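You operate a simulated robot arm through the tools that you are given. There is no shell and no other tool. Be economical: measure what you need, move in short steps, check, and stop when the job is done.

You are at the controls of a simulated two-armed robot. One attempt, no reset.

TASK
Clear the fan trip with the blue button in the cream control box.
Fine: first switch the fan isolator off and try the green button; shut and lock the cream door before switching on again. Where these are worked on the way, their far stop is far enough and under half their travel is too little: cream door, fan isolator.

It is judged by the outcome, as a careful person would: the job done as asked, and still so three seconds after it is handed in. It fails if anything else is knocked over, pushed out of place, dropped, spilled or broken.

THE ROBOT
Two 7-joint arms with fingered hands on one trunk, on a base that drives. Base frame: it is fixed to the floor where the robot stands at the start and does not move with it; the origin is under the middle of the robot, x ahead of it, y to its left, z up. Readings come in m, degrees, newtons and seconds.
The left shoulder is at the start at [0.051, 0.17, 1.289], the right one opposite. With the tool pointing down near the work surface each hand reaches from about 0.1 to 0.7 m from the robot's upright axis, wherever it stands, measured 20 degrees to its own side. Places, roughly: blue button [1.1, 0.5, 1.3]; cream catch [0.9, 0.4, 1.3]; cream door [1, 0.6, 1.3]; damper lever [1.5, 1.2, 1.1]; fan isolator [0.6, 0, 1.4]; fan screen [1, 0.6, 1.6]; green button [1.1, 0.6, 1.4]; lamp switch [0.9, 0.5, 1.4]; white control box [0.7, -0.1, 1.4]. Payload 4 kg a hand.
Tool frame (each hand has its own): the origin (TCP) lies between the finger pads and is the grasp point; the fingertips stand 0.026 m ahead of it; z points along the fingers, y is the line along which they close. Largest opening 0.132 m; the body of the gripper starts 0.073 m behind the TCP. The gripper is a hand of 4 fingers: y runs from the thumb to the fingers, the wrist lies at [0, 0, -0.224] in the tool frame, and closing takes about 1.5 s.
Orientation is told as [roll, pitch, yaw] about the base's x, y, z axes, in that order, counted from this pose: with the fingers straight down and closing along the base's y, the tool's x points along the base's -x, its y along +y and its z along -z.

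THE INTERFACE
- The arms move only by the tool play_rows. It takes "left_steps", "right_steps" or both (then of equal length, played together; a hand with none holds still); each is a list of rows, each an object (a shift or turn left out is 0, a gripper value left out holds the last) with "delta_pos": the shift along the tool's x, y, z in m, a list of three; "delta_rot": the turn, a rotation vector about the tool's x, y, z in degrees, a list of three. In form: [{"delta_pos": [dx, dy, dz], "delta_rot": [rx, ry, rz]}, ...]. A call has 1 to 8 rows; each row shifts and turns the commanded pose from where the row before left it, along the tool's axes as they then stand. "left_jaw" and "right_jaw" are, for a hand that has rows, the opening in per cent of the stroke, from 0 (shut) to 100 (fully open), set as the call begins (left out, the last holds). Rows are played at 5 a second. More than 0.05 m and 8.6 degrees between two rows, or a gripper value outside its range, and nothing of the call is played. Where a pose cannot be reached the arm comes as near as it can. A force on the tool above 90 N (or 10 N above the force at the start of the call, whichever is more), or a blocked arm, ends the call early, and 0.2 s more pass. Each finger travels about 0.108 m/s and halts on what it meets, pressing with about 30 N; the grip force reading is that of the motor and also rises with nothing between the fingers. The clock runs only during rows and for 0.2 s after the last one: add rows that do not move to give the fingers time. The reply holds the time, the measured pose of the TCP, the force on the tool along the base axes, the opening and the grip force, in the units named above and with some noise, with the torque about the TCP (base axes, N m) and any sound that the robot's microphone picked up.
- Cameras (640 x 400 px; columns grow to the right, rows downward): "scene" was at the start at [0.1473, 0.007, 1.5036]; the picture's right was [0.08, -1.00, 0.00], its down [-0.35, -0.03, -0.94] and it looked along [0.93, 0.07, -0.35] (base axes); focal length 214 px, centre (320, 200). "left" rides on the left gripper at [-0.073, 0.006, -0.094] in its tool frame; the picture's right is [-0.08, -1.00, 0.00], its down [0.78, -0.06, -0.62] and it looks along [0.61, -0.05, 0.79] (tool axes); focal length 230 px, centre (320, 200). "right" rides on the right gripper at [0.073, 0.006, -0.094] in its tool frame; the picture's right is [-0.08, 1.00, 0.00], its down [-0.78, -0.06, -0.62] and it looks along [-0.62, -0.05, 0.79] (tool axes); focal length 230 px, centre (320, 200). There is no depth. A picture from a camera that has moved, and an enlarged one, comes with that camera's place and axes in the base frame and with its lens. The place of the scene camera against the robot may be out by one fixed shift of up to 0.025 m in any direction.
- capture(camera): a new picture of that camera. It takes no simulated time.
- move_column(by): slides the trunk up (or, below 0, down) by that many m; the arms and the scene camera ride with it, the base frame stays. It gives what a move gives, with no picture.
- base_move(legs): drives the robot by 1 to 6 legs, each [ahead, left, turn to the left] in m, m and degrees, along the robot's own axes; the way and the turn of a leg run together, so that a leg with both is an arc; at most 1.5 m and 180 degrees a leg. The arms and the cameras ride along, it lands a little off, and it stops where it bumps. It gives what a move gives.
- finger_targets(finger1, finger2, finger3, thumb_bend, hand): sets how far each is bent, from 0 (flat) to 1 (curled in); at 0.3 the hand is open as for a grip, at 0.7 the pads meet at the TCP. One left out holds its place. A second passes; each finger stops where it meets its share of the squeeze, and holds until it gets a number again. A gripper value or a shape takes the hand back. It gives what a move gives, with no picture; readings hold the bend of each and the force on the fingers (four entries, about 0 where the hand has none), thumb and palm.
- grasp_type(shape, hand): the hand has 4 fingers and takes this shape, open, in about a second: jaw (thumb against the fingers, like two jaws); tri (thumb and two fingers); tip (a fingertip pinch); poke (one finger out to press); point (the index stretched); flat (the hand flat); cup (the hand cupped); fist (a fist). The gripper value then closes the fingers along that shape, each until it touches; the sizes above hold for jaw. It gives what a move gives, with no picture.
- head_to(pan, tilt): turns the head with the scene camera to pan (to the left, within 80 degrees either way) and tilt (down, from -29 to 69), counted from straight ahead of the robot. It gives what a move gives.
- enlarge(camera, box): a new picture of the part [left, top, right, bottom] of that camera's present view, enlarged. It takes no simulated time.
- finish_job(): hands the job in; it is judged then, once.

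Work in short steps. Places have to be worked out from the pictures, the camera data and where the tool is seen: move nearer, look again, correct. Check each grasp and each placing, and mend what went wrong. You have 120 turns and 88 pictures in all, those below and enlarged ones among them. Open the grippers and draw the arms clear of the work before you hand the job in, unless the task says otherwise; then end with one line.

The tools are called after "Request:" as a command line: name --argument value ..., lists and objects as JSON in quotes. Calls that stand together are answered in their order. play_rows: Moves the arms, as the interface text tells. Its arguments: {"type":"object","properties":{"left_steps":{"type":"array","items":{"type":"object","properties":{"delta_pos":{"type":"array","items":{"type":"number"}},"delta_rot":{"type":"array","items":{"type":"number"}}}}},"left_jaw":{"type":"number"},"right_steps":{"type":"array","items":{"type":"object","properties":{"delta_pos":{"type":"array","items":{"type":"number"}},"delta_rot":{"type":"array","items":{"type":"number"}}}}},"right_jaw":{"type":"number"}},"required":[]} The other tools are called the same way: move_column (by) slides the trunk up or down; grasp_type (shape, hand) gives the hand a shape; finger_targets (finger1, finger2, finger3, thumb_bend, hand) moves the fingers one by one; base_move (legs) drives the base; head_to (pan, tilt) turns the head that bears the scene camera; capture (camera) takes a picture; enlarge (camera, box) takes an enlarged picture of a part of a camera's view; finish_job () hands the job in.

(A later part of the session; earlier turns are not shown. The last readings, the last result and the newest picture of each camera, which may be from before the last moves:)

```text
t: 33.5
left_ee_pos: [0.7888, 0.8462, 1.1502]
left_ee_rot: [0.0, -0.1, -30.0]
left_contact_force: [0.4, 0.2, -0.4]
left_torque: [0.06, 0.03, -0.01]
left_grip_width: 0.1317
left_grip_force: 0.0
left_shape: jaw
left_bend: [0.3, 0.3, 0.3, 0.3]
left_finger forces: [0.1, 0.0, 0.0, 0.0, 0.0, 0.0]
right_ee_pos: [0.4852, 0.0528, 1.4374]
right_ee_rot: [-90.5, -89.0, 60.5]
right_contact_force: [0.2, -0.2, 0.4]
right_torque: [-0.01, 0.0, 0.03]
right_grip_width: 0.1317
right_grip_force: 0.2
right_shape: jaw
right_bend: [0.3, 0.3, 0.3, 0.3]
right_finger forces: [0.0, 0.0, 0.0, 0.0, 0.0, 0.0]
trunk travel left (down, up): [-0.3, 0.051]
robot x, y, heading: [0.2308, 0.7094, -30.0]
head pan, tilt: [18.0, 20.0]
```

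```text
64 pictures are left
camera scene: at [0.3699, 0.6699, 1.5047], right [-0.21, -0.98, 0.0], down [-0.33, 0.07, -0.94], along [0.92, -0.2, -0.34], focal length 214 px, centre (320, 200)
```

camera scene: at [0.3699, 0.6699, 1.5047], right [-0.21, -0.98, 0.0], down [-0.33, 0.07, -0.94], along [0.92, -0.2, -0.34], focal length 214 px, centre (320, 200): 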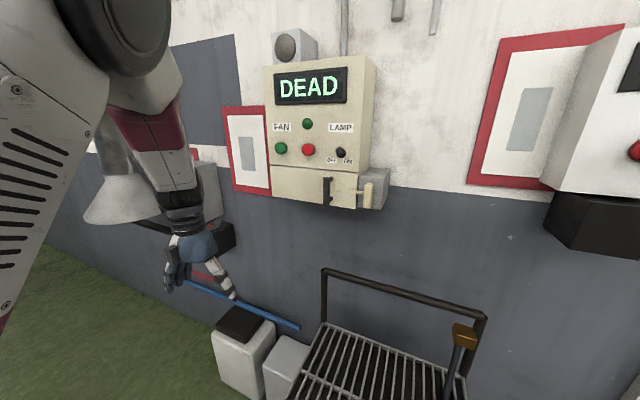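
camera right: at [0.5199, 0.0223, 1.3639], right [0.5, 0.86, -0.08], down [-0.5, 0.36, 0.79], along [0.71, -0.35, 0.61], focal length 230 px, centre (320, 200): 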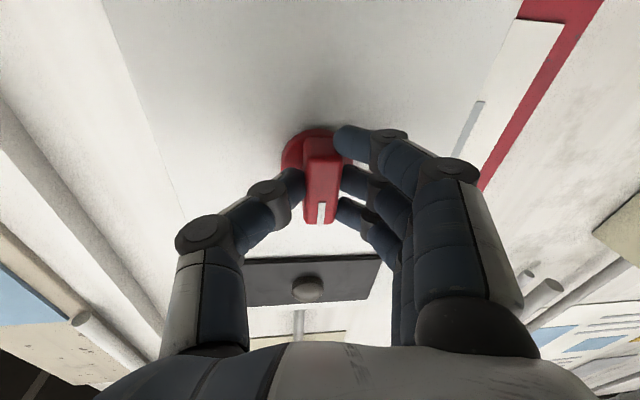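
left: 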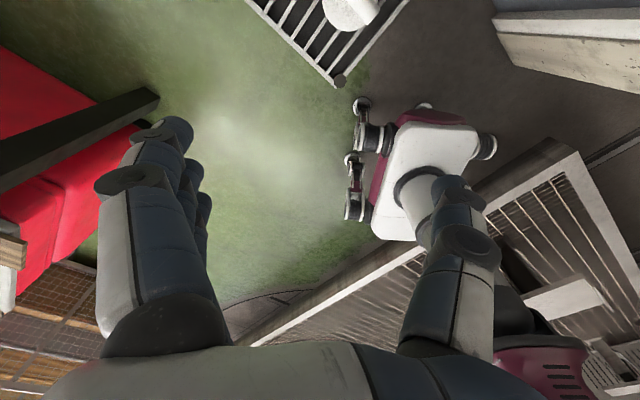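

Screen says DEAD. Now the left hand: raise, point it at the wall, and shape it to poke.

Request:
play_rows --left_steps '[{"delta_pos": [0, 0, -0.04]}, {"delta_pos": [0, 0, -0.04]}, {"delta_pos": [0, 0, -0.04]}, {"delta_pos": [0, 0, -0.04]}, {"delta_pos": [0, 0, -0.04], "delta_rot": [0, -8, 0]}, {"delta_rot": [0, -8.2, 0]}, {"delta_rot": [0, -8.2, 0]}, {"delta_rot": [0, -8.2, 0]}]'

Request:
play_rows --left_steps '[{"delta_rot": [0, -8.2, 0]}, {"delta_rot": [0, -8.2, 0]}, {"delta_rot": [0, -8.2, 0]}, {"delta_rot": [0, -8.2, 0]}, {"delta_rot": [0, -8.2, 0]}, {"delta_rot": [0, -8.2, 0]}, {"delta_rot": [0, -8.2, 0]}, {"delta_pos": [-0.04, 0, 0]}]'

Request:
grasp_type --hand "left" --shape "poke"

Request:
capture --camera "left"

Request:
capture --camera "scene"

```text
t: 35.3
left_ee_pos: [0.7902, 0.8497, 1.3479]
left_ee_rot: [-2.8, -33.4, -28.3]
left_contact_force: [0.1, 0.6, -0.5]
left_torque: [0.02, 0.0, -0.02]
left_grip_width: 0.132
left_grip_force: 0.1
left_shape: jaw
left_bend: [0.3, 0.3, 0.3, 0.3]
left_finger forces: [0.0, 0.0, 0.0, 0.0, 0.0, 0.0]
right_ee_pos: [0.4848, 0.0533, 1.4378]
right_ee_rot: [-91.6, -89.0, 61.6]
right_contact_force: [0.4, -0.7, 0.4]
right_torque: [0.01, -0.02, -0.03]
right_grip_width: 0.1319
right_grip_force: 0.0
right_shape: jaw
right_bend: [0.3, 0.3, 0.3, 0.3]
right_finger forces: [0.0, 0.0, 0.0, 0.0, 0.0, 0.1]
trunk travel left (down, up): [-0.3, 0.051]
robot x, y, heading: [0.2315, 0.7069, -30.1]
head pan, tilt: [18.0, 20.0]
```

```text
t: 37.1
left_ee_pos: [0.828, 0.8573, 1.4072]
left_ee_rot: [135.3, -89.7, -165.2]
left_contact_force: [-0.7, -0.6, 0.6]
left_torque: [0.0, -0.03, 0.03]
left_grip_width: 0.1315
left_grip_force: 0.0
left_shape: jaw
left_bend: [0.3, 0.3, 0.3, 0.3]
left_finger forces: [0.1, 0.0, 0.0, 0.0, 0.1, 0.1]
left hand out of reach, approached as far as the arm can: row 2, 5, 6, 7
right_ee_pos: [0.4812, 0.051, 1.4386]
right_ee_rot: [-95.4, -89.2, 65.4]
right_contact_force: [0.6, -0.2, -0.3]
right_torque: [0.0, 0.0, 0.05]
right_grip_width: 0.1319
right_grip_force: 0.0
right_shape: jaw
right_bend: [0.3, 0.3, 0.3, 0.3]
right_finger forces: [0.0, 0.0, 0.0, 0.0, 0.1, 0.1]
trunk travel left (down, up): [-0.3, 0.051]
robot x, y, heading: [0.2288, 0.7131, -29.8]
head pan, tilt: [18.0, 20.0]
```

```text
t: 38.0
left_ee_pos: [0.8287, 0.8597, 1.4049]
left_ee_rot: [143.7, -90.0, -173.8]
left_contact_force: [0.3, 0.2, 0.0]
left_torque: [0.0, 0.0, -0.05]
left_grip_width: 0.0002
left_grip_force: 0.2
left_shape: poke
left_bend: [1.0, 1.0, 1.0, 0.46]
left_finger forces: [0.1, 0.1, 0.1, 0.0, 0.0, 0.0]
right_ee_pos: [0.4832, 0.0524, 1.4386]
right_ee_rot: [-91.1, -89.0, 61.3]
right_contact_force: [0.6, -0.8, 0.0]
right_torque: [0.0, -0.02, -0.02]
right_grip_width: 0.132
right_grip_force: 0.1
right_shape: jaw
right_bend: [0.3, 0.3, 0.3, 0.3]
right_finger forces: [0.0, 0.0, 0.1, 0.1, 0.0, 0.0]
trunk travel left (down, up): [-0.3, 0.051]
robot x, y, heading: [0.2307, 0.7109, -30.1]
head pan, tilt: [18.0, 20.0]
```

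```text
63 pictures are left
camera left: at [0.7507, 0.91, 1.4799], right [-0.5, -0.86, 0.08], down [-0.56, 0.26, -0.79], along [0.66, -0.43, -0.61], focal length 230 px, centre (320, 200)
```

left: 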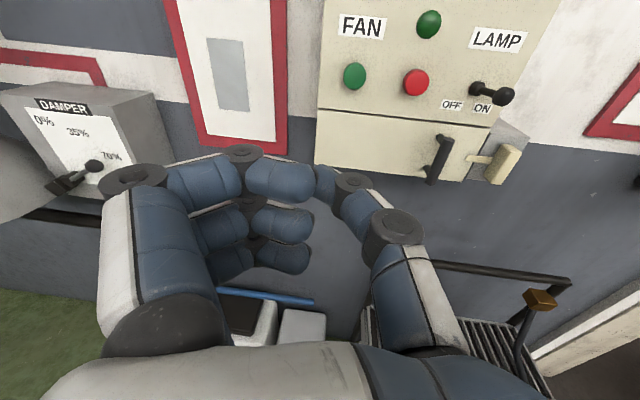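

```text
62 pictures are left
camera scene: at [0.3696, 0.6698, 1.5047], right [-0.21, -0.98, 0.0], down [-0.33, 0.07, -0.94], along [0.92, -0.2, -0.34], focal length 214 px, centre (320, 200)
```

scene: 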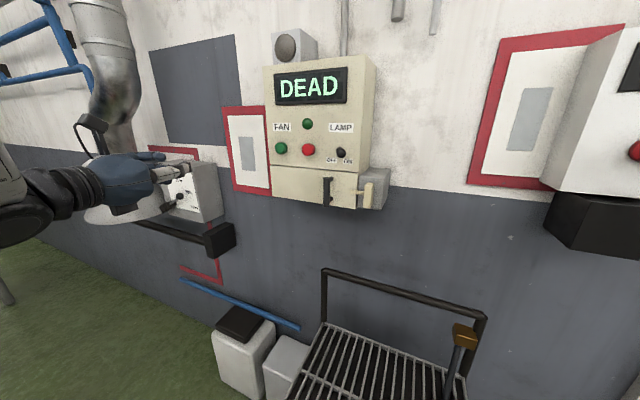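

Poke here curls all three fingers. I try the "point" shape, which should stretch the index.

Request:
grasp_type --hand "left" --shape "point"

Request:
capture --camera "left"

```text
t: 38.9
left_ee_pos: [0.8293, 0.8582, 1.4054]
left_ee_rot: [-168.2, -89.9, 138.3]
left_contact_force: [-0.9, -0.3, 0.2]
left_torque: [-0.01, 0.0, 0.01]
left_grip_width: 0.126
left_grip_force: 0.0
left_shape: point
left_bend: [0.28, 1.0, 1.0, 0.54]
left_finger forces: [0.0, 0.0, 0.0, 0.0, 0.0, 0.0]
right_ee_pos: [0.4864, 0.053, 1.4384]
right_ee_rot: [-90.7, -89.0, 60.7]
right_contact_force: [0.5, 0.8, 0.3]
right_torque: [-0.01, 0.05, -0.04]
right_grip_width: 0.1321
right_grip_force: 0.1
right_shape: jaw
right_bend: [0.3, 0.3, 0.3, 0.3]
right_finger forces: [0.1, 0.1, 0.1, 0.0, 0.0, 0.0]
trunk travel left (down, up): [-0.3, 0.051]
robot x, y, heading: [0.2306, 0.7116, -30.1]
head pan, tilt: [18.0, 20.0]
```

```text
61 pictures are left
camera left: at [0.751, 0.9102, 1.4798], right [-0.5, -0.86, 0.08], down [-0.56, 0.26, -0.79], along [0.66, -0.43, -0.61], focal length 230 px, centre (320, 200)
```

left: 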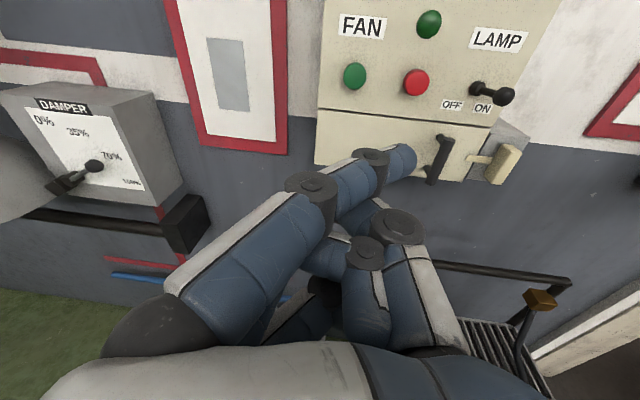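

The index ends up slanted; I'd rather have a defined straight finger. I set fingers individually and check from the camera.

Request:
finger_targets --hand "left" --finger1 0.4 --finger2 1 --finger3 1 --thumb_bend 1

Request:
capture --camera "left"

Request:
enlarge --camera "scene" --box '[60, 120, 300, 260]'

```text
t: 39.9
left_ee_pos: [0.8296, 0.8594, 1.4055]
left_ee_rot: [-171.7, -90.0, 141.7]
left_contact_force: [0.0, 0.9, -0.9]
left_torque: [-0.04, -0.03, 0.02]
left_grip_width: 0.0405
left_grip_force: 0.1
left_shape: fingers
left_bend: [0.4, 1.0, 1.0, 0.93]
left_finger forces: [0.0, 0.0, 0.1, 0.1, 0.0, 0.0]
right_ee_pos: [0.4863, 0.0534, 1.4382]
right_ee_rot: [-90.7, -89.0, 60.8]
right_contact_force: [0.3, -0.1, 0.2]
right_torque: [-0.01, -0.05, -0.02]
right_grip_width: 0.1319
right_grip_force: 0.0
right_shape: jaw
right_bend: [0.3, 0.3, 0.3, 0.3]
right_finger forces: [0.0, 0.0, 0.0, 0.0, 0.1, 0.0]
trunk travel left (down, up): [-0.3, 0.051]
robot x, y, heading: [0.232, 0.7099, -29.9]
head pan, tilt: [18.0, 20.0]
```

```text
60 pictures are left
camera left: at [0.751, 0.9102, 1.48], right [-0.5, -0.86, 0.08], down [-0.56, 0.26, -0.79], along [0.66, -0.43, -0.61], focal length 230 px, centre (320, 200)
```

left: 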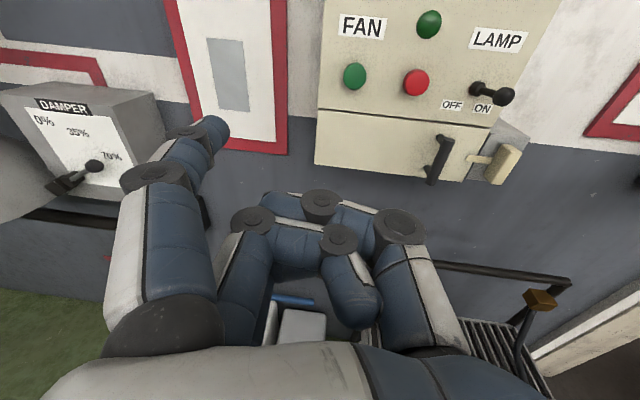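

```text
2.67 times, centred on (180, 190) of scene
camera zoom: at [0.3699, 0.67, 1.5047], right [-0.21, -0.98, 0.0], down [-0.33, 0.07, -0.94], along [0.92, -0.2, -0.34], focal length 572 px, centre (693, 227)
```

zoom: 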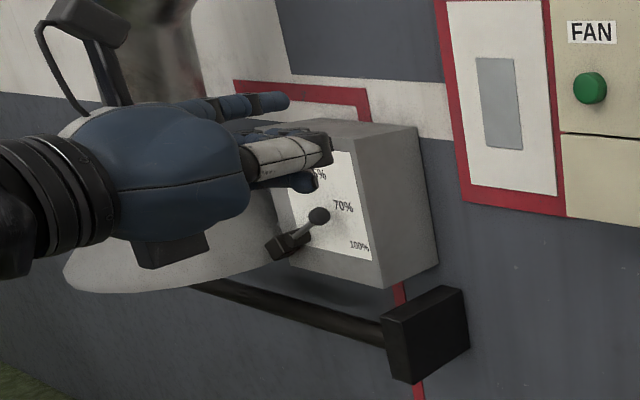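

The index is straight, tip at about tool (-0.022, 0.061, 0.03). The hand camera puts the green button near s=1.10, z=1.415; I shift and advance to stop ~5 cm short.

Request:
play_rows --left_steps '[{"delta_pos": [0.004, -0.04, 0]}, {"delta_pos": [0.004, -0.04, 0]}, {"delta_pos": [0.004, -0.039, 0]}, {"delta_pos": [0, 0, 0.045]}, {"delta_pos": [0, 0, 0.045]}, {"delta_pos": [0, 0, 0.045]}, {"delta_pos": [0, 0, 0.045]}, {"delta_pos": [0, 0, 0.04]}]'

Request:
capture --camera "left"

Request:
enlarge --camera "scene" --box '[220, 60, 400, 220]'

```text
t: 41.7
left_ee_pos: [1.0127, 0.6526, 1.4107]
left_ee_rot: [42.3, -89.9, -72.2]
left_contact_force: [0.7, 0.0, -0.5]
left_torque: [0.05, 0.02, 0.02]
left_grip_width: 0.0408
left_grip_force: 0.0
left_shape: fingers
left_bend: [0.4, 1.0, 1.0, 0.93]
left_finger forces: [0.1, 0.0, 0.1, 0.1, 0.0, 0.1]
left hand out of reach, approached as far as the arm can: row 1, 2, 3
right_ee_pos: [0.4862, 0.0521, 1.4382]
right_ee_rot: [-87.8, -89.0, 57.8]
right_contact_force: [0.0, -0.8, 0.7]
right_torque: [0.02, -0.01, 0.0]
right_grip_width: 0.132
right_grip_force: 0.0
right_shape: jaw
right_bend: [0.3, 0.3, 0.3, 0.3]
right_finger forces: [0.0, 0.0, 0.0, 0.0, 0.0, 0.0]
trunk travel left (down, up): [-0.3, 0.051]
robot x, y, heading: [0.231, 0.7057, -30.1]
head pan, tilt: [18.0, 20.0]
```

```text
58 pictures are left
camera left: at [0.9347, 0.7042, 1.4848], right [-0.5, -0.86, 0.08], down [-0.57, 0.26, -0.78], along [0.66, -0.43, -0.62], focal length 230 px, centre (320, 200)
```

left: 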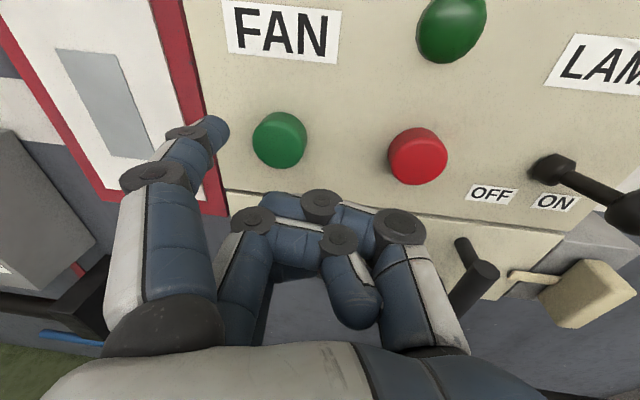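

```text
2.50 times, centred on (310, 140) of scene
camera zoom: at [0.371, 0.6696, 1.5045], right [-0.21, -0.98, 0.0], down [-0.34, 0.07, -0.94], along [0.92, -0.19, -0.34], focal length 536 px, centre (345, 350)
```

zoom: 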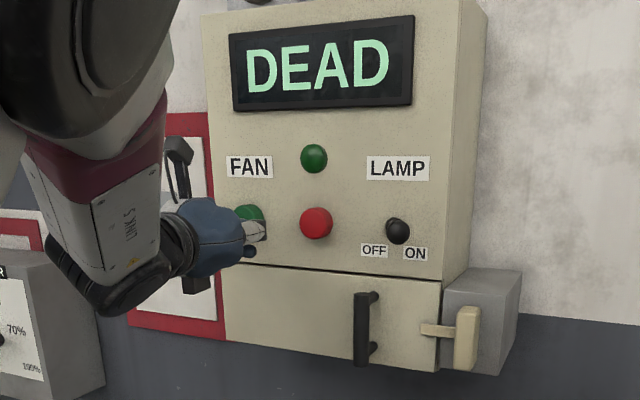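

Button refined: s=1.102, z=1.413, front d≈0.617; the tip is 3 cm left and 2 cm high of it. I correct and look.

Request:
play_rows --left_steps '[{"delta_pos": [0.01, -0.015, 0]}, {"delta_pos": [0.01, -0.015, 0]}, {"delta_pos": [0, 0, 0.015]}]'

Request:
capture --camera "left"

```text
t: 42.5
left_ee_pos: [1.0102, 0.6205, 1.3901]
left_ee_rot: [-29.2, -90.0, -0.8]
left_contact_force: [-0.2, -0.5, -0.3]
left_torque: [0.01, 0.03, 0.0]
left_grip_width: 0.0406
left_grip_force: 0.0
left_shape: fingers
left_bend: [0.4, 1.0, 1.0, 0.93]
left_finger forces: [0.0, 0.0, 0.0, 0.0, 0.1, 0.1]
right_ee_pos: [0.4851, 0.0539, 1.4386]
right_ee_rot: [-88.3, -89.1, 58.3]
right_contact_force: [0.2, -0.1, 0.4]
right_torque: [-0.01, -0.02, 0.01]
right_grip_width: 0.132
right_grip_force: 0.1
right_shape: jaw
right_bend: [0.3, 0.3, 0.3, 0.3]
right_finger forces: [0.0, 0.0, 0.1, 0.0, 0.0, 0.0]
trunk travel left (down, up): [-0.3, 0.051]
robot x, y, heading: [0.2276, 0.7123, -29.9]
head pan, tilt: [18.0, 20.0]
```

```text
56 pictures are left
camera left: at [0.9324, 0.6708, 1.4647], right [-0.5, -0.86, 0.08], down [-0.57, 0.26, -0.78], along [0.66, -0.43, -0.62], focal length 230 px, centre (320, 200)
```

left: 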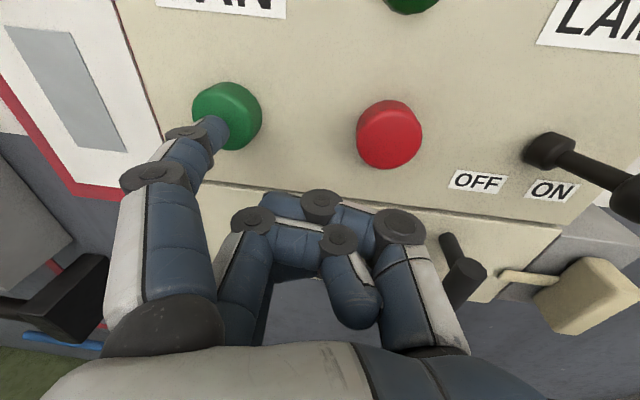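

Tip is in line with the green button. I press forward in small steps, watching the force.

Request:
play_rows --left_steps '[{"delta_pos": [0, 0, 0.01]}, {"delta_pos": [0, 0, 0.008]}, {"delta_pos": [0, 0, 0.006]}, {"delta_pos": [0, 0, 0.006]}, {}]'

Request:
capture --camera "left"

```text
t: 43.7
left_ee_pos: [1.0296, 0.6077, 1.3935]
left_ee_rot: [170.5, -89.7, 159.6]
left_contact_force: [-31.8, 10.2, -6.0]
left_torque: [-0.51, -0.39, 2.09]
left_grip_width: 0.0441
left_grip_force: 16.4
left_shape: fingers
left_bend: [0.41, 1.0, 1.0, 0.93]
left_finger forces: [32.0, 0.0, 0.1, 0.0, 0.0, 0.0]
right_ee_pos: [0.4799, 0.0555, 1.4409]
right_ee_rot: [-106.3, -89.1, 76.3]
right_contact_force: [-0.7, -0.5, 0.4]
right_torque: [0.01, 0.02, 0.01]
right_grip_width: 0.1318
right_grip_force: 0.1
right_shape: jaw
right_bend: [0.3, 0.3, 0.3, 0.3]
right_finger forces: [0.0, 0.0, 0.0, 0.1, 0.1, 0.0]
trunk travel left (down, up): [-0.3, 0.051]
robot x, y, heading: [0.2297, 0.7132, -29.9]
head pan, tilt: [18.0, 20.0]
heard: click
```

```text
55 pictures are left
camera left: at [0.9514, 0.658, 1.4685], right [-0.5, -0.86, 0.08], down [-0.56, 0.25, -0.79], along [0.66, -0.43, -0.61], focal length 230 px, centre (320, 200)
```

left: 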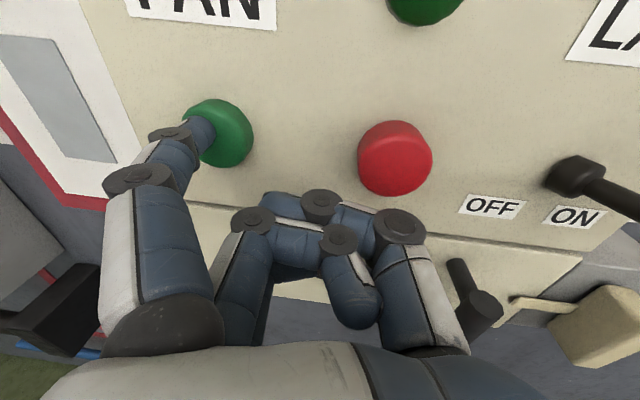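

Click heard: green button tried. I back off and inspect the screen, catch and door.

Request:
play_rows --left_steps '[{"delta_pos": [0, 0, -0.03]}, {"delta_pos": [0, 0, -0.04]}, {"delta_pos": [0, 0, -0.04]}, {"delta_pos": [0, 0.03, -0.03]}, {}]'

Request:
enlarge --camera "scene" --box '[240, 50, 410, 230]'

Request:
enlarge --camera "left" --box '[280, 60, 600, 260]'

```text
t: 44.9
left_ee_pos: [0.9298, 0.6999, 1.3902]
left_ee_rot: [-91.1, -89.7, 61.1]
left_contact_force: [-0.3, 0.0, 0.0]
left_torque: [0.02, 0.04, 0.0]
left_grip_width: 0.0407
left_grip_force: 0.1
left_shape: fingers
left_bend: [0.4, 1.0, 1.0, 0.93]
left_finger forces: [0.0, 0.0, 0.1, 0.0, 0.0, 0.0]
right_ee_pos: [0.4847, 0.0521, 1.438]
right_ee_rot: [-88.4, -89.0, 58.5]
right_contact_force: [1.0, 0.1, -1.4]
right_torque: [0.0, 0.02, 0.0]
right_grip_width: 0.1322
right_grip_force: 0.1
right_shape: jaw
right_bend: [0.3, 0.3, 0.3, 0.3]
right_finger forces: [0.0, 0.0, 0.0, 0.1, 0.0, 0.0]
trunk travel left (down, up): [-0.3, 0.051]
robot x, y, heading: [0.2291, 0.7075, -30.1]
head pan, tilt: [18.0, 20.0]
```

```text
2.22 times, centred on (325, 140) of scene
camera zoom: at [0.3706, 0.6693, 1.5045], right [-0.21, -0.98, 0.0], down [-0.34, 0.07, -0.94], along [0.92, -0.2, -0.34], focal length 477 px, centre (309, 333)
```

zoom: 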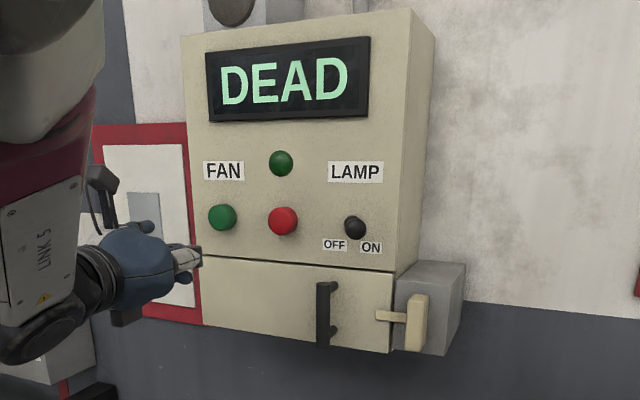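

```text
2.00 times, centred on (440, 160) of left
camera zoom: at [0.8521, 0.7511, 1.4647], right [-0.5, -0.86, 0.08], down [-0.57, 0.25, -0.78], along [0.66, -0.44, -0.61], focal length 460 px, centre (80, 280)
```

zoom: 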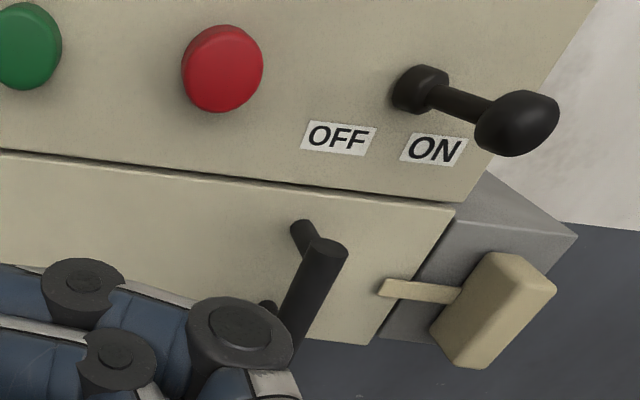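

Screen still DEAD, nothing restarted – proven dead. The catch is a cream block at about s=0.81, z=1.30, d≈0.574 with a tongue over the door edge; likely slides right. I move the left hand there and roll it so the thumb and fingers take the block top and bottom.

Request:
grasp_type --hand "left" --shape "jaw"

Request:
play_rows --left_steps '[{"delta_pos": [0.013, -0.0375, -0.006]}, {"delta_pos": [0.013, -0.0375, -0.006]}, {"delta_pos": [0.013, -0.0375, -0.006]}, {"delta_pos": [0.013, -0.0375, -0.006]}, {"delta_pos": [0.013, -0.0375, -0.006]}, {"delta_pos": [0.013, -0.0375, -0.006]}, {"delta_pos": [0.013, -0.0375, -0.006]}, {}]'

Request:
play_rows --left_steps '[{"delta_rot": [0, 0, -8.2]}, {"delta_rot": [0, 0, -8.2]}, {"delta_rot": [0, 0, -8.2]}, {"delta_rot": [0, 0, -8.2]}, {"delta_rot": [0, 0, -8.2]}, {"delta_rot": [0, 0, -8.2]}, {"delta_rot": [0, 0, -8.2]}, {"delta_rot": [0, 0, -8.2]}]'

Request:
play_rows --left_steps '[{"delta_rot": [0, 0, -8.2]}, {"delta_rot": [0, 0, -8.2]}, {"delta_rot": [0, 0, -8]}, {}]'

Request:
capture --camera "left"

Request:
capture --camera "scene"

```text
t: 45.8
left_ee_pos: [0.9299, 0.7022, 1.391]
left_ee_rot: [-105.0, -89.8, 75.0]
left_contact_force: [-0.4, 0.6, 0.1]
left_torque: [-0.02, 0.01, -0.04]
left_grip_width: 0.132
left_grip_force: 0.1
left_shape: jaw
left_bend: [0.3, 0.3, 0.3, 0.3]
left_finger forces: [0.0, 0.1, 0.0, 0.0, 0.0, 0.0]
right_ee_pos: [0.4842, 0.0535, 1.4386]
right_ee_rot: [-90.4, -89.0, 60.6]
right_contact_force: [0.2, 1.1, 0.5]
right_torque: [-0.03, 0.02, 0.03]
right_grip_width: 0.1314
right_grip_force: 0.1
right_shape: jaw
right_bend: [0.3, 0.3, 0.3, 0.3]
right_finger forces: [0.1, 0.1, 0.0, 0.1, 0.0, 0.0]
trunk travel left (down, up): [-0.3, 0.051]
robot x, y, heading: [0.2293, 0.7102, -30.2]
head pan, tilt: [18.0, 20.0]
```

```text
t: 47.6
left_ee_pos: [0.8568, 0.6653, 1.3877]
left_ee_rot: [-74.2, -85.3, 44.7]
left_contact_force: [-0.5, 0.2, -0.1]
left_torque: [0.0, 0.0, -0.01]
left_grip_width: 0.132
left_grip_force: 0.1
left_shape: jaw
left_bend: [0.3, 0.3, 0.3, 0.3]
left_finger forces: [0.1, 0.0, 0.1, 0.0, 0.1, 0.0]
left hand out of reach, approached as far as the arm can: row 2, 3, 4, 5, 6, 7
right_ee_pos: [0.4854, 0.0513, 1.4381]
right_ee_rot: [-90.8, -89.0, 60.9]
right_contact_force: [0.5, -0.1, 0.4]
right_torque: [0.0, 0.0, 0.04]
right_grip_width: 0.1319
right_grip_force: 0.0
right_shape: jaw
right_bend: [0.3, 0.3, 0.3, 0.3]
right_finger forces: [0.0, 0.0, 0.1, 0.0, 0.0, 0.0]
trunk travel left (down, up): [-0.3, 0.051]
robot x, y, heading: [0.2298, 0.7057, -30.1]
head pan, tilt: [18.0, 20.0]
```

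```text
t: 49.4
left_ee_pos: [0.8573, 0.6672, 1.3922]
left_ee_rot: [-89.3, -19.8, 60.3]
left_contact_force: [-1.3, 0.9, -0.2]
left_torque: [-0.02, -0.02, -0.03]
left_grip_width: 0.1321
left_grip_force: 0.0
left_shape: jaw
left_bend: [0.3, 0.3, 0.3, 0.3]
left_finger forces: [0.0, 0.1, 0.0, 0.1, 0.0, 0.0]
right_ee_pos: [0.4849, 0.0538, 1.4395]
right_ee_rot: [-90.7, -89.0, 60.8]
right_contact_force: [-0.3, 0.0, -0.3]
right_torque: [0.03, 0.05, 0.02]
right_grip_width: 0.1318
right_grip_force: 0.1
right_shape: jaw
right_bend: [0.3, 0.3, 0.3, 0.3]
right_finger forces: [0.0, 0.1, 0.0, 0.0, 0.0, 0.0]
trunk travel left (down, up): [-0.3, 0.051]
robot x, y, heading: [0.231, 0.711, -30.3]
head pan, tilt: [18.0, 20.0]
```

```text
t: 50.4
left_ee_pos: [0.8563, 0.6664, 1.3937]
left_ee_rot: [-89.4, 4.5, 60.6]
left_contact_force: [-0.6, -1.3, 0.4]
left_torque: [0.0, -0.01, -0.01]
left_grip_width: 0.1321
left_grip_force: 0.0
left_shape: jaw
left_bend: [0.3, 0.3, 0.3, 0.3]
left_finger forces: [0.0, 0.0, 0.0, 0.0, 0.0, 0.0]
right_ee_pos: [0.4857, 0.0536, 1.4381]
right_ee_rot: [-90.6, -89.1, 60.8]
right_contact_force: [0.0, 0.0, -0.1]
right_torque: [0.03, 0.01, 0.0]
right_grip_width: 0.1321
right_grip_force: 0.0
right_shape: jaw
right_bend: [0.3, 0.3, 0.3, 0.3]
right_finger forces: [0.0, 0.0, 0.0, 0.0, 0.0, 0.0]
trunk travel left (down, up): [-0.3, 0.051]
robot x, y, heading: [0.2303, 0.7108, -29.9]
head pan, tilt: [18.0, 20.0]
```

```text
52 pictures are left
camera left: at [0.8105, 0.775, 1.3841], right [0.09, 0.13, 0.99], down [-0.92, -0.37, 0.13], along [0.39, -0.92, 0.09], focal length 230 px, centre (320, 200)
```

left: 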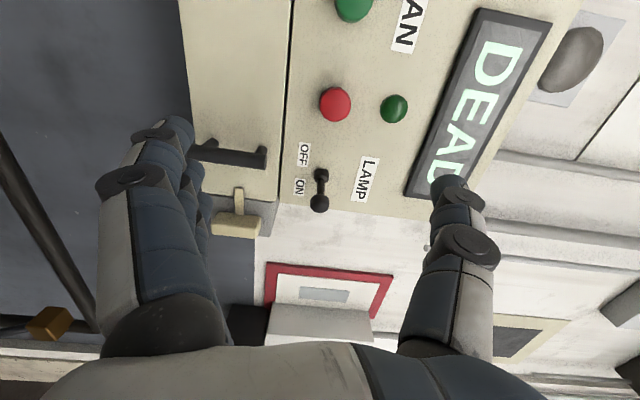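

```text
51 pictures are left
camera scene: at [0.3704, 0.6804, 1.5279], right [-0.1, -1.0, 0.0], down [-0.1, 0.01, -0.99], along [0.99, -0.1, -0.1], focal length 214 px, centre (320, 200)
```

scene: 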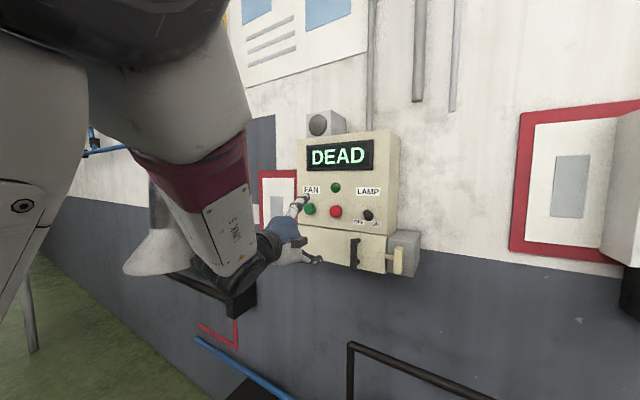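

The left arm is cramped at this short range (and the head seems nudged). I back the base off 5 cm and 6 cm right, then check.

Request:
base_move --legs '[[-0.06, -0.06, 0]]'

Request:
play_rows --left_steps '[{"delta_pos": [0.03, 0.01, 0.02]}, {"delta_pos": [0.03, 0.01, 0.02]}, {"delta_pos": [0.03, 0.02, 0.02]}, {"delta_pos": [0.02, 0.02, 0.01]}]'

Request:
capture --camera "left"

Request:
capture --camera "scene"

```text
t: 51.5
left_ee_pos: [0.7738, 0.6433, 1.3937]
left_ee_rot: [-89.6, 4.4, 60.4]
left_contact_force: [-0.3, -0.1, -0.1]
left_torque: [0.02, 0.02, 0.0]
left_grip_width: 0.1319
left_grip_force: 0.0
left_shape: jaw
left_bend: [0.3, 0.3, 0.3, 0.3]
left_finger forces: [0.0, 0.1, 0.1, 0.1, 0.1, 0.0]
right_ee_pos: [0.4023, 0.0313, 1.439]
right_ee_rot: [-92.2, -89.1, 62.0]
right_contact_force: [-0.7, -0.2, -0.4]
right_torque: [-0.02, 0.01, 0.01]
right_grip_width: 0.1318
right_grip_force: 0.1
right_shape: jaw
right_bend: [0.3, 0.3, 0.3, 0.3]
right_finger forces: [0.0, 0.0, 0.0, 0.0, 0.0, 0.0]
trunk travel left (down, up): [-0.3, 0.051]
robot x, y, heading: [0.1485, 0.6872, -30.0]
head pan, tilt: [18.0, 20.0]
```

```text
t: 52.5
left_ee_pos: [0.8295, 0.6119, 1.408]
left_ee_rot: [-89.4, 8.7, 60.7]
left_contact_force: [0.6, 0.3, -0.4]
left_torque: [-0.01, 0.02, -0.04]
left_grip_width: 0.1322
left_grip_force: 0.0
left_shape: jaw
left_bend: [0.3, 0.3, 0.3, 0.3]
left_finger forces: [0.1, 0.0, 0.0, 0.0, 0.0, 0.0]
left hand out of reach, approached as far as the arm can: row 1, 2, 3, 4
right_ee_pos: [0.4026, 0.0306, 1.4381]
right_ee_rot: [-90.0, -89.0, 60.0]
right_contact_force: [-1.0, 0.3, 0.2]
right_torque: [0.02, 0.0, -0.02]
right_grip_width: 0.1318
right_grip_force: 0.0
right_shape: jaw
right_bend: [0.3, 0.3, 0.3, 0.3]
right_finger forces: [0.0, 0.0, 0.0, 0.1, 0.0, 0.0]
trunk travel left (down, up): [-0.3, 0.051]
robot x, y, heading: [0.1516, 0.6848, -30.2]
head pan, tilt: [18.0, 20.0]
```

```text
50 pictures are left
camera left: at [0.7833, 0.7201, 1.394], right [0.12, 0.19, 0.97], down [-0.91, -0.37, 0.19], along [0.39, -0.91, 0.13], focal length 230 px, centre (320, 200)
```

left: 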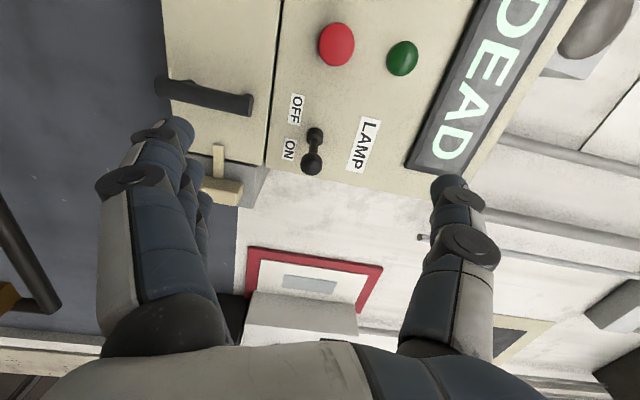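

```text
49 pictures are left
camera scene: at [0.2889, 0.6478, 1.5049], right [-0.21, -0.98, 0.0], down [-0.33, 0.07, -0.94], along [0.92, -0.2, -0.34], focal length 214 px, centre (320, 200)
```

scene: 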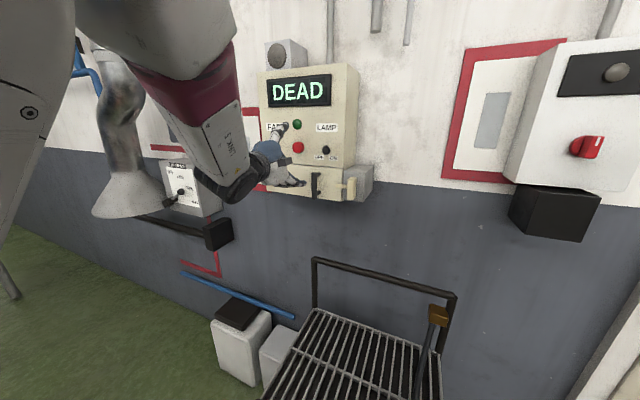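

The left arm prefers targets outward of its shoulder. I shift the base 12 cm right (and a bit ahead) so the catch is on the left arm's comfortable side.

Request:
base_move --legs '[[0.03, -0.13, 0]]'

Request:
play_rows --left_steps '[{"delta_pos": [-0.02, 0.03, 0]}, {"delta_pos": [-0.02, 0.03, 0]}, {"delta_pos": [0, 0.03, 0]}, {}]'

Request:
capture --camera "left"

```text
t: 53.8
left_ee_pos: [0.7924, 0.4853, 1.4009]
left_ee_rot: [-88.6, 8.6, 61.0]
left_contact_force: [0.0, 0.0, -0.3]
left_torque: [0.04, -0.01, 0.05]
left_grip_width: 0.1318
left_grip_force: 0.0
left_shape: jaw
left_bend: [0.3, 0.3, 0.3, 0.3]
left_finger forces: [0.0, 0.0, 0.0, 0.0, 0.0, 0.0]
right_ee_pos: [0.3622, -0.0978, 1.4379]
right_ee_rot: [-90.1, -88.8, 60.0]
right_contact_force: [-0.6, 0.0, -0.1]
right_torque: [-0.01, -0.05, 0.02]
right_grip_width: 0.1317
right_grip_force: 0.0
right_shape: jaw
right_bend: [0.3, 0.3, 0.3, 0.3]
right_finger forces: [0.0, 0.1, 0.0, 0.1, 0.0, 0.1]
trunk travel left (down, up): [-0.3, 0.051]
robot x, y, heading: [0.1123, 0.5626, -30.2]
head pan, tilt: [18.0, 20.0]
```

```text
t: 54.8
left_ee_pos: [0.8122, 0.5469, 1.3258]
left_ee_rot: [-88.5, 12.0, 62.5]
left_contact_force: [0.9, -0.1, 0.0]
left_torque: [-0.02, 0.0, -0.02]
left_grip_width: 0.1318
left_grip_force: 0.0
left_shape: jaw
left_bend: [0.3, 0.3, 0.3, 0.3]
left_finger forces: [0.0, 0.0, 0.0, 0.0, 0.1, 0.0]
left hand out of reach, approached as far as the arm can: row 2, 3
right_ee_pos: [0.362, -0.0972, 1.4385]
right_ee_rot: [-91.8, -89.0, 61.7]
right_contact_force: [-0.1, 0.1, 0.7]
right_torque: [-0.03, 0.01, 0.0]
right_grip_width: 0.132
right_grip_force: 0.0
right_shape: jaw
right_bend: [0.3, 0.3, 0.3, 0.3]
right_finger forces: [0.0, 0.0, 0.0, 0.0, 0.0, 0.0]
trunk travel left (down, up): [-0.3, 0.051]
robot x, y, heading: [0.1077, 0.5582, -30.0]
head pan, tilt: [18.0, 20.0]
```

```text
48 pictures are left
camera left: at [0.761, 0.6513, 1.3092], right [0.15, 0.24, 0.96], down [-0.89, -0.38, 0.24], along [0.43, -0.89, 0.15], focal length 230 px, centre (320, 200)
```

left: 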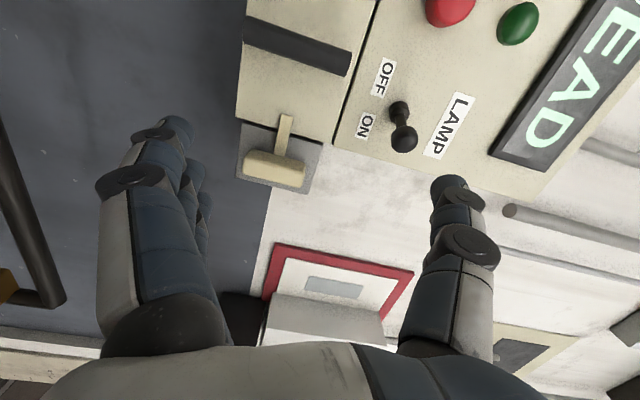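

Hand is now low enough and near; roll overshot by ~12°. I level it and look again.

Request:
play_rows --left_steps '[{"delta_rot": [0, 0, 6]}, {"delta_rot": [0, 0, 6]}, {}]'

Request:
capture --camera "left"

```text
t: 55.8
left_ee_pos: [0.8157, 0.5527, 1.3243]
left_ee_rot: [-88.3, 0.1, 63.1]
left_contact_force: [0.0, 0.0, 0.3]
left_torque: [0.01, 0.0, 0.0]
left_grip_width: 0.1318
left_grip_force: 0.2
left_shape: jaw
left_bend: [0.3, 0.3, 0.3, 0.3]
left_finger forces: [0.0, 0.1, 0.0, 0.0, 0.0, 0.1]
left hand out of reach, approached as far as the arm can: row 1
right_ee_pos: [0.3627, -0.0959, 1.4386]
right_ee_rot: [-91.4, -89.0, 61.2]
right_contact_force: [0.0, 1.0, 0.6]
right_torque: [0.01, 0.01, -0.01]
right_grip_width: 0.1321
right_grip_force: 0.1
right_shape: jaw
right_bend: [0.3, 0.3, 0.3, 0.3]
right_finger forces: [0.0, 0.0, 0.1, 0.0, 0.0, 0.1]
trunk travel left (down, up): [-0.3, 0.051]
robot x, y, heading: [0.1095, 0.5613, -30.3]
head pan, tilt: [18.0, 20.0]
stopped in row 3 (left hand): the arm was blocked; the commanded pose is now the measured one
```

```text
47 pictures are left
camera left: at [0.7645, 0.6604, 1.3224], right [0.06, 0.06, 1.0], down [-0.9, -0.42, 0.08], along [0.42, -0.91, 0.03], focal length 230 px, centre (320, 200)
```

left: 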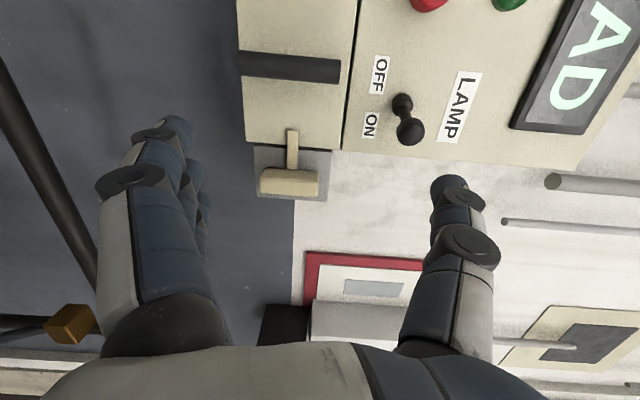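

Level now; block at s≈0.811, z≈1.292 per this camera. I move right 7.5 cm, down 3 cm and forward 8 cm.

Request:
play_rows --left_steps '[{"delta_pos": [0.025, 0.011, 0]}, {"delta_pos": [0.025, 0.011, 0.01]}, {"delta_pos": [0.025, 0.01, 0.02]}, {"delta_pos": [0, 0, 0.03]}, {"delta_pos": [0, 0, 0.02]}, {}]'

Request:
capture --camera "left"

Request:
capture --camera "scene"

```text
t: 57.4
left_ee_pos: [0.8582, 0.5284, 1.355]
left_ee_rot: [-87.8, 3.5, 65.0]
left_contact_force: [0.2, -0.2, 0.0]
left_torque: [0.01, 0.0, -0.01]
left_grip_width: 0.1319
left_grip_force: 0.0
left_shape: jaw
left_bend: [0.3, 0.3, 0.3, 0.3]
left_finger forces: [0.1, 0.1, 0.1, 0.1, 0.0, 0.0]
left hand out of reach, approached as far as the arm can: row 1, 2, 3, 4, 5
right_ee_pos: [0.3638, -0.0956, 1.439]
right_ee_rot: [-90.9, -89.0, 60.9]
right_contact_force: [0.1, 0.0, 0.6]
right_torque: [0.0, 0.0, 0.01]
right_grip_width: 0.1319
right_grip_force: 0.0
right_shape: jaw
right_bend: [0.3, 0.3, 0.3, 0.3]
right_finger forces: [0.0, 0.1, 0.0, 0.0, 0.0, 0.0]
trunk travel left (down, up): [-0.3, 0.051]
robot x, y, heading: [0.1072, 0.5606, -30.2]
head pan, tilt: [18.0, 20.0]
stopped in row 6 (left hand): the arm was blocked; the commanded pose is now the measured one
```

```text
46 pictures are left
camera left: at [0.8042, 0.6334, 1.3486], right [0.09, 0.11, 0.99], down [-0.89, -0.45, 0.13], along [0.46, -0.89, 0.05], focal length 230 px, centre (320, 200)
```

left: 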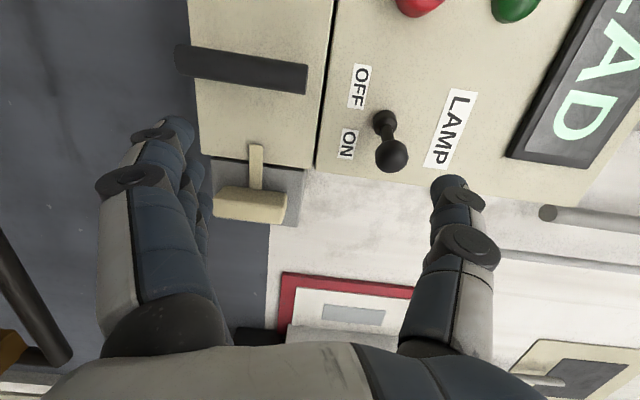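

```text
45 pictures are left
camera scene: at [0.2501, 0.5211, 1.5046], right [-0.21, -0.98, 0.0], down [-0.33, 0.07, -0.94], along [0.92, -0.2, -0.34], focal length 214 px, centre (320, 200)
```

scene: 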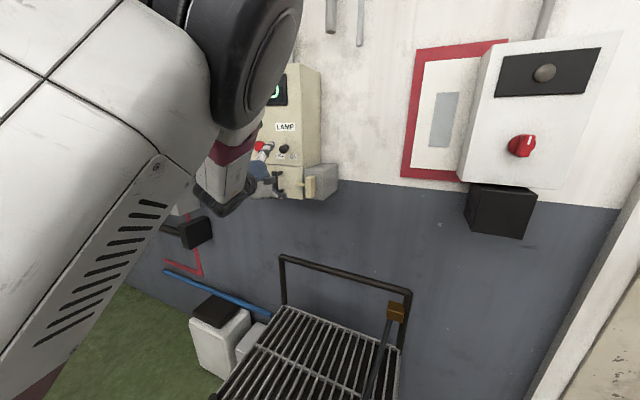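

The arm's elbow is folded against its limit in this roll. I roll the left hand the other way round (+180°), in place, clear of the box.

Request:
play_rows --left_steps '[{"delta_pos": [-0.01, 0, -0.03], "delta_rot": [0, 0, 8.2]}, {"delta_rot": [0, 0, 8.2]}, {"delta_rot": [0, 0, 8.2]}, {"delta_rot": [0, 0, 8.2]}, {"delta_rot": [0, 0, 8.2]}, {"delta_rot": [0, 0, 8.2]}, {"delta_rot": [0, 0, 8.2]}, {"delta_rot": [0, 0, 8.2]}]'

Request:
play_rows --left_steps '[{"delta_rot": [0, 0, 8.2]}, {"delta_rot": [0, 0, 8.2]}, {"delta_rot": [0, 0, 8.2]}, {"delta_rot": [0, 0, 8.2]}, {"delta_rot": [0, 0, 8.2]}, {"delta_rot": [0, 0, 8.2]}, {"delta_rot": [0, 0, 8.2]}, {"delta_rot": [0, 0, 8.2]}]'

Request:
play_rows --left_steps '[{"delta_rot": [0, 0, 8.2]}, {"delta_rot": [0, 0, 8.2]}, {"delta_rot": [0, 0, 8.2]}, {"delta_rot": [0, 0, 8.2]}, {"delta_rot": [0, 0, 8.2]}]'

Request:
capture --camera "scene"

```text
t: 59.2
left_ee_pos: [0.8415, 0.5693, 1.3545]
left_ee_rot: [-86.1, -59.3, 63.0]
left_contact_force: [0.9, 0.8, 0.5]
left_torque: [-0.01, -0.01, 0.03]
left_grip_width: 0.1316
left_grip_force: 0.1
left_shape: jaw
left_bend: [0.3, 0.3, 0.3, 0.3]
left_finger forces: [0.0, 0.0, 0.1, 0.0, 0.0, 0.0]
right_ee_pos: [0.3621, -0.0968, 1.4382]
right_ee_rot: [-91.0, -89.0, 60.9]
right_contact_force: [0.4, -0.9, -0.7]
right_torque: [0.01, 0.02, 0.0]
right_grip_width: 0.132
right_grip_force: 0.1
right_shape: jaw
right_bend: [0.3, 0.3, 0.3, 0.3]
right_finger forces: [0.0, 0.1, 0.1, 0.1, 0.0, 0.0]
trunk travel left (down, up): [-0.3, 0.051]
robot x, y, heading: [0.1102, 0.5613, -30.3]
head pan, tilt: [18.0, 20.0]
```

```text
t: 61.2
left_ee_pos: [0.844, 0.5753, 1.3451]
left_ee_rot: [85.3, -55.2, -109.2]
left_contact_force: [-0.1, -0.4, -0.3]
left_torque: [0.0, 0.01, 0.03]
left_grip_width: 0.1319
left_grip_force: 0.0
left_shape: jaw
left_bend: [0.3, 0.3, 0.3, 0.3]
left_finger forces: [0.0, 0.0, 0.1, 0.1, 0.0, 0.1]
right_ee_pos: [0.363, -0.0952, 1.4392]
right_ee_rot: [-91.2, -89.0, 61.1]
right_contact_force: [0.0, -0.8, 0.5]
right_torque: [-0.03, -0.01, -0.02]
right_grip_width: 0.1318
right_grip_force: 0.0
right_shape: jaw
right_bend: [0.3, 0.3, 0.3, 0.3]
right_finger forces: [0.0, 0.0, 0.0, 0.0, 0.0, 0.0]
trunk travel left (down, up): [-0.3, 0.051]
robot x, y, heading: [0.1111, 0.5621, -30.1]
head pan, tilt: [18.0, 20.0]
stopped in row 8 (left hand): the arm was blocked; the commanded pose is now the measured one
```

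```text
t: 62.6
left_ee_pos: [0.852, 0.6031, 1.3395]
left_ee_rot: [86.9, -17.2, -109.8]
left_contact_force: [-0.4, -0.2, -0.2]
left_torque: [0.02, -0.03, 0.0]
left_grip_width: 0.1318
left_grip_force: 0.0
left_shape: jaw
left_bend: [0.3, 0.3, 0.3, 0.3]
left_finger forces: [0.1, 0.1, 0.0, 0.0, 0.0, 0.0]
right_ee_pos: [0.3632, -0.0959, 1.4383]
right_ee_rot: [-91.0, -88.9, 61.0]
right_contact_force: [-0.2, 0.7, 0.4]
right_torque: [0.01, 0.01, 0.02]
right_grip_width: 0.132
right_grip_force: 0.1
right_shape: jaw
right_bend: [0.3, 0.3, 0.3, 0.3]
right_finger forces: [0.0, 0.0, 0.0, 0.0, 0.0, 0.1]
trunk travel left (down, up): [-0.3, 0.051]
robot x, y, heading: [0.1096, 0.5642, -29.9]
head pan, tilt: [18.0, 20.0]
stopped in row 5 (left hand): the arm was blocked; the commanded pose is now the measured one
```

```text
44 pictures are left
camera scene: at [0.2501, 0.5212, 1.5046], right [-0.21, -0.98, 0.0], down [-0.33, 0.07, -0.94], along [0.92, -0.2, -0.34], focal length 214 px, centre (320, 200)
```

scene: 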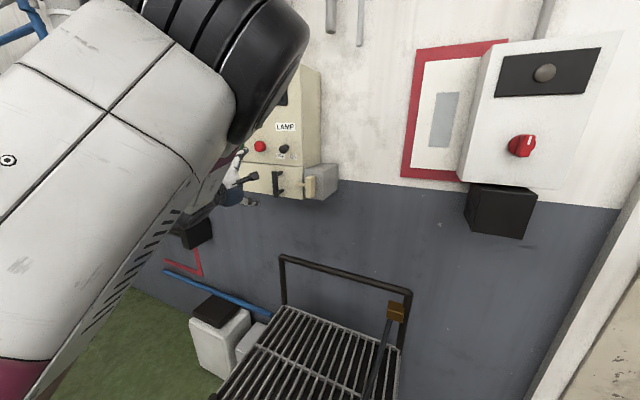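

The left arm stays cramped (elbow against the head), while the right arm works well with targets on its outer side. I'll use the right hand for the cream box from a stance further left; first back the base off and fold the left hand down again.

Request:
base_move --legs '[[-0.2, 0, 0]]'

Request:
play_rows --left_steps '[{"delta_rot": [0, 0, -8.2]}, {"delta_rot": [0, 0, -8.2]}, {"delta_rot": [0, 0, -8.2]}, {"delta_rot": [0, 0, -8.2]}, {"delta_rot": [0, 0, -8.2]}, {"delta_rot": [0, 0, -8.2]}, {"delta_rot": [0, 0, -8.2]}, {"delta_rot": [0, 0, -8.2]}]'

Request:
play_rows --left_steps '[{"delta_rot": [0, 8, -6]}, {"delta_rot": [0, 8.2, 0]}, {"delta_rot": [0, 8.2, 0]}, {"delta_rot": [0, 8.2, 0]}, {"delta_rot": [0, 8.2, 0]}, {"delta_rot": [0, 8.2, 0]}, {"delta_rot": [0, 8.2, 0]}, {"delta_rot": [0, 8.2, 0]}]'

Request:
play_rows --left_steps '[{"delta_pos": [0, 0, 0.03], "delta_rot": [0, 8, 0]}, {"delta_pos": [0, 0, 0.03], "delta_rot": [0, 8, 0]}, {"delta_pos": [0, 0, 0.03], "delta_rot": [0, 6, 0]}, {"delta_pos": [0, 0, 0.03]}, {}]'

Request:
capture --camera "scene"

```text
t: 64.2
left_ee_pos: [0.6795, 0.701, 1.3404]
left_ee_rot: [86.8, -17.1, -110.0]
left_contact_force: [0.0, -0.1, -0.1]
left_torque: [0.03, -0.02, 0.0]
left_grip_width: 0.1317
left_grip_force: 0.0
left_shape: jaw
left_bend: [0.3, 0.3, 0.3, 0.3]
left_finger forces: [0.0, 0.1, 0.1, 0.0, 0.0, 0.1]
right_ee_pos: [0.19, 0.0039, 1.439]
right_ee_rot: [-92.5, -89.1, 62.4]
right_contact_force: [-0.9, 0.1, -0.2]
right_torque: [0.01, -0.02, -0.02]
right_grip_width: 0.132
right_grip_force: 0.0
right_shape: jaw
right_bend: [0.3, 0.3, 0.3, 0.3]
right_finger forces: [0.1, 0.0, 0.0, 0.0, 0.1, 0.1]
trunk travel left (down, up): [-0.3, 0.051]
robot x, y, heading: [-0.0623, 0.662, -30.1]
head pan, tilt: [18.0, 20.0]
```

```text
t: 66.0
left_ee_pos: [0.6791, 0.702, 1.3397]
left_ee_rot: [67.3, -82.3, -88.5]
left_contact_force: [-0.8, 0.0, 0.5]
left_torque: [-0.01, 0.0, -0.02]
left_grip_width: 0.1318
left_grip_force: 0.1
left_shape: jaw
left_bend: [0.3, 0.3, 0.3, 0.3]
left_finger forces: [0.0, 0.0, 0.1, 0.0, 0.1, 0.0]
right_ee_pos: [0.1925, 0.0025, 1.4389]
right_ee_rot: [-91.0, -88.9, 61.0]
right_contact_force: [0.5, 0.4, -0.6]
right_torque: [-0.01, -0.01, -0.01]
right_grip_width: 0.1319
right_grip_force: 0.1
right_shape: jaw
right_bend: [0.3, 0.3, 0.3, 0.3]
right_finger forces: [0.0, 0.0, 0.0, 0.0, 0.1, 0.0]
trunk travel left (down, up): [-0.3, 0.051]
robot x, y, heading: [-0.0626, 0.6633, -30.2]
head pan, tilt: [18.0, 20.0]
```

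```text
refused: row 1 steps farther than a row can; nothing moved
```

```text
t: 67.2
left_ee_pos: [0.7873, 0.6637, 1.3107]
left_ee_rot: [16.8, -64.2, -36.4]
left_contact_force: [0.5, 0.6, 0.4]
left_torque: [-0.01, 0.03, 0.01]
left_grip_width: 0.1321
left_grip_force: 0.1
left_shape: jaw
left_bend: [0.3, 0.3, 0.3, 0.3]
left_finger forces: [0.0, 0.0, 0.0, 0.0, 0.0, 0.0]
right_ee_pos: [0.1904, 0.0041, 1.4378]
right_ee_rot: [-93.3, -89.0, 63.2]
right_contact_force: [0.2, 0.7, 0.7]
right_torque: [0.01, -0.01, -0.02]
right_grip_width: 0.1319
right_grip_force: 0.1
right_shape: jaw
right_bend: [0.3, 0.3, 0.3, 0.3]
right_finger forces: [0.0, 0.0, 0.1, 0.0, 0.0, 0.1]
trunk travel left (down, up): [-0.3, 0.051]
robot x, y, heading: [-0.063, 0.658, -30.4]
head pan, tilt: [18.0, 20.0]
```

```text
43 pictures are left
camera scene: at [0.077, 0.6211, 1.5048], right [-0.21, -0.98, 0.0], down [-0.33, 0.07, -0.94], along [0.92, -0.2, -0.34], focal length 214 px, centre (320, 200)
```

scene: 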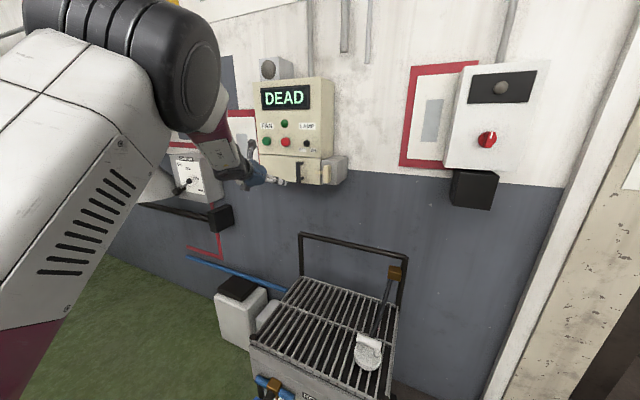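

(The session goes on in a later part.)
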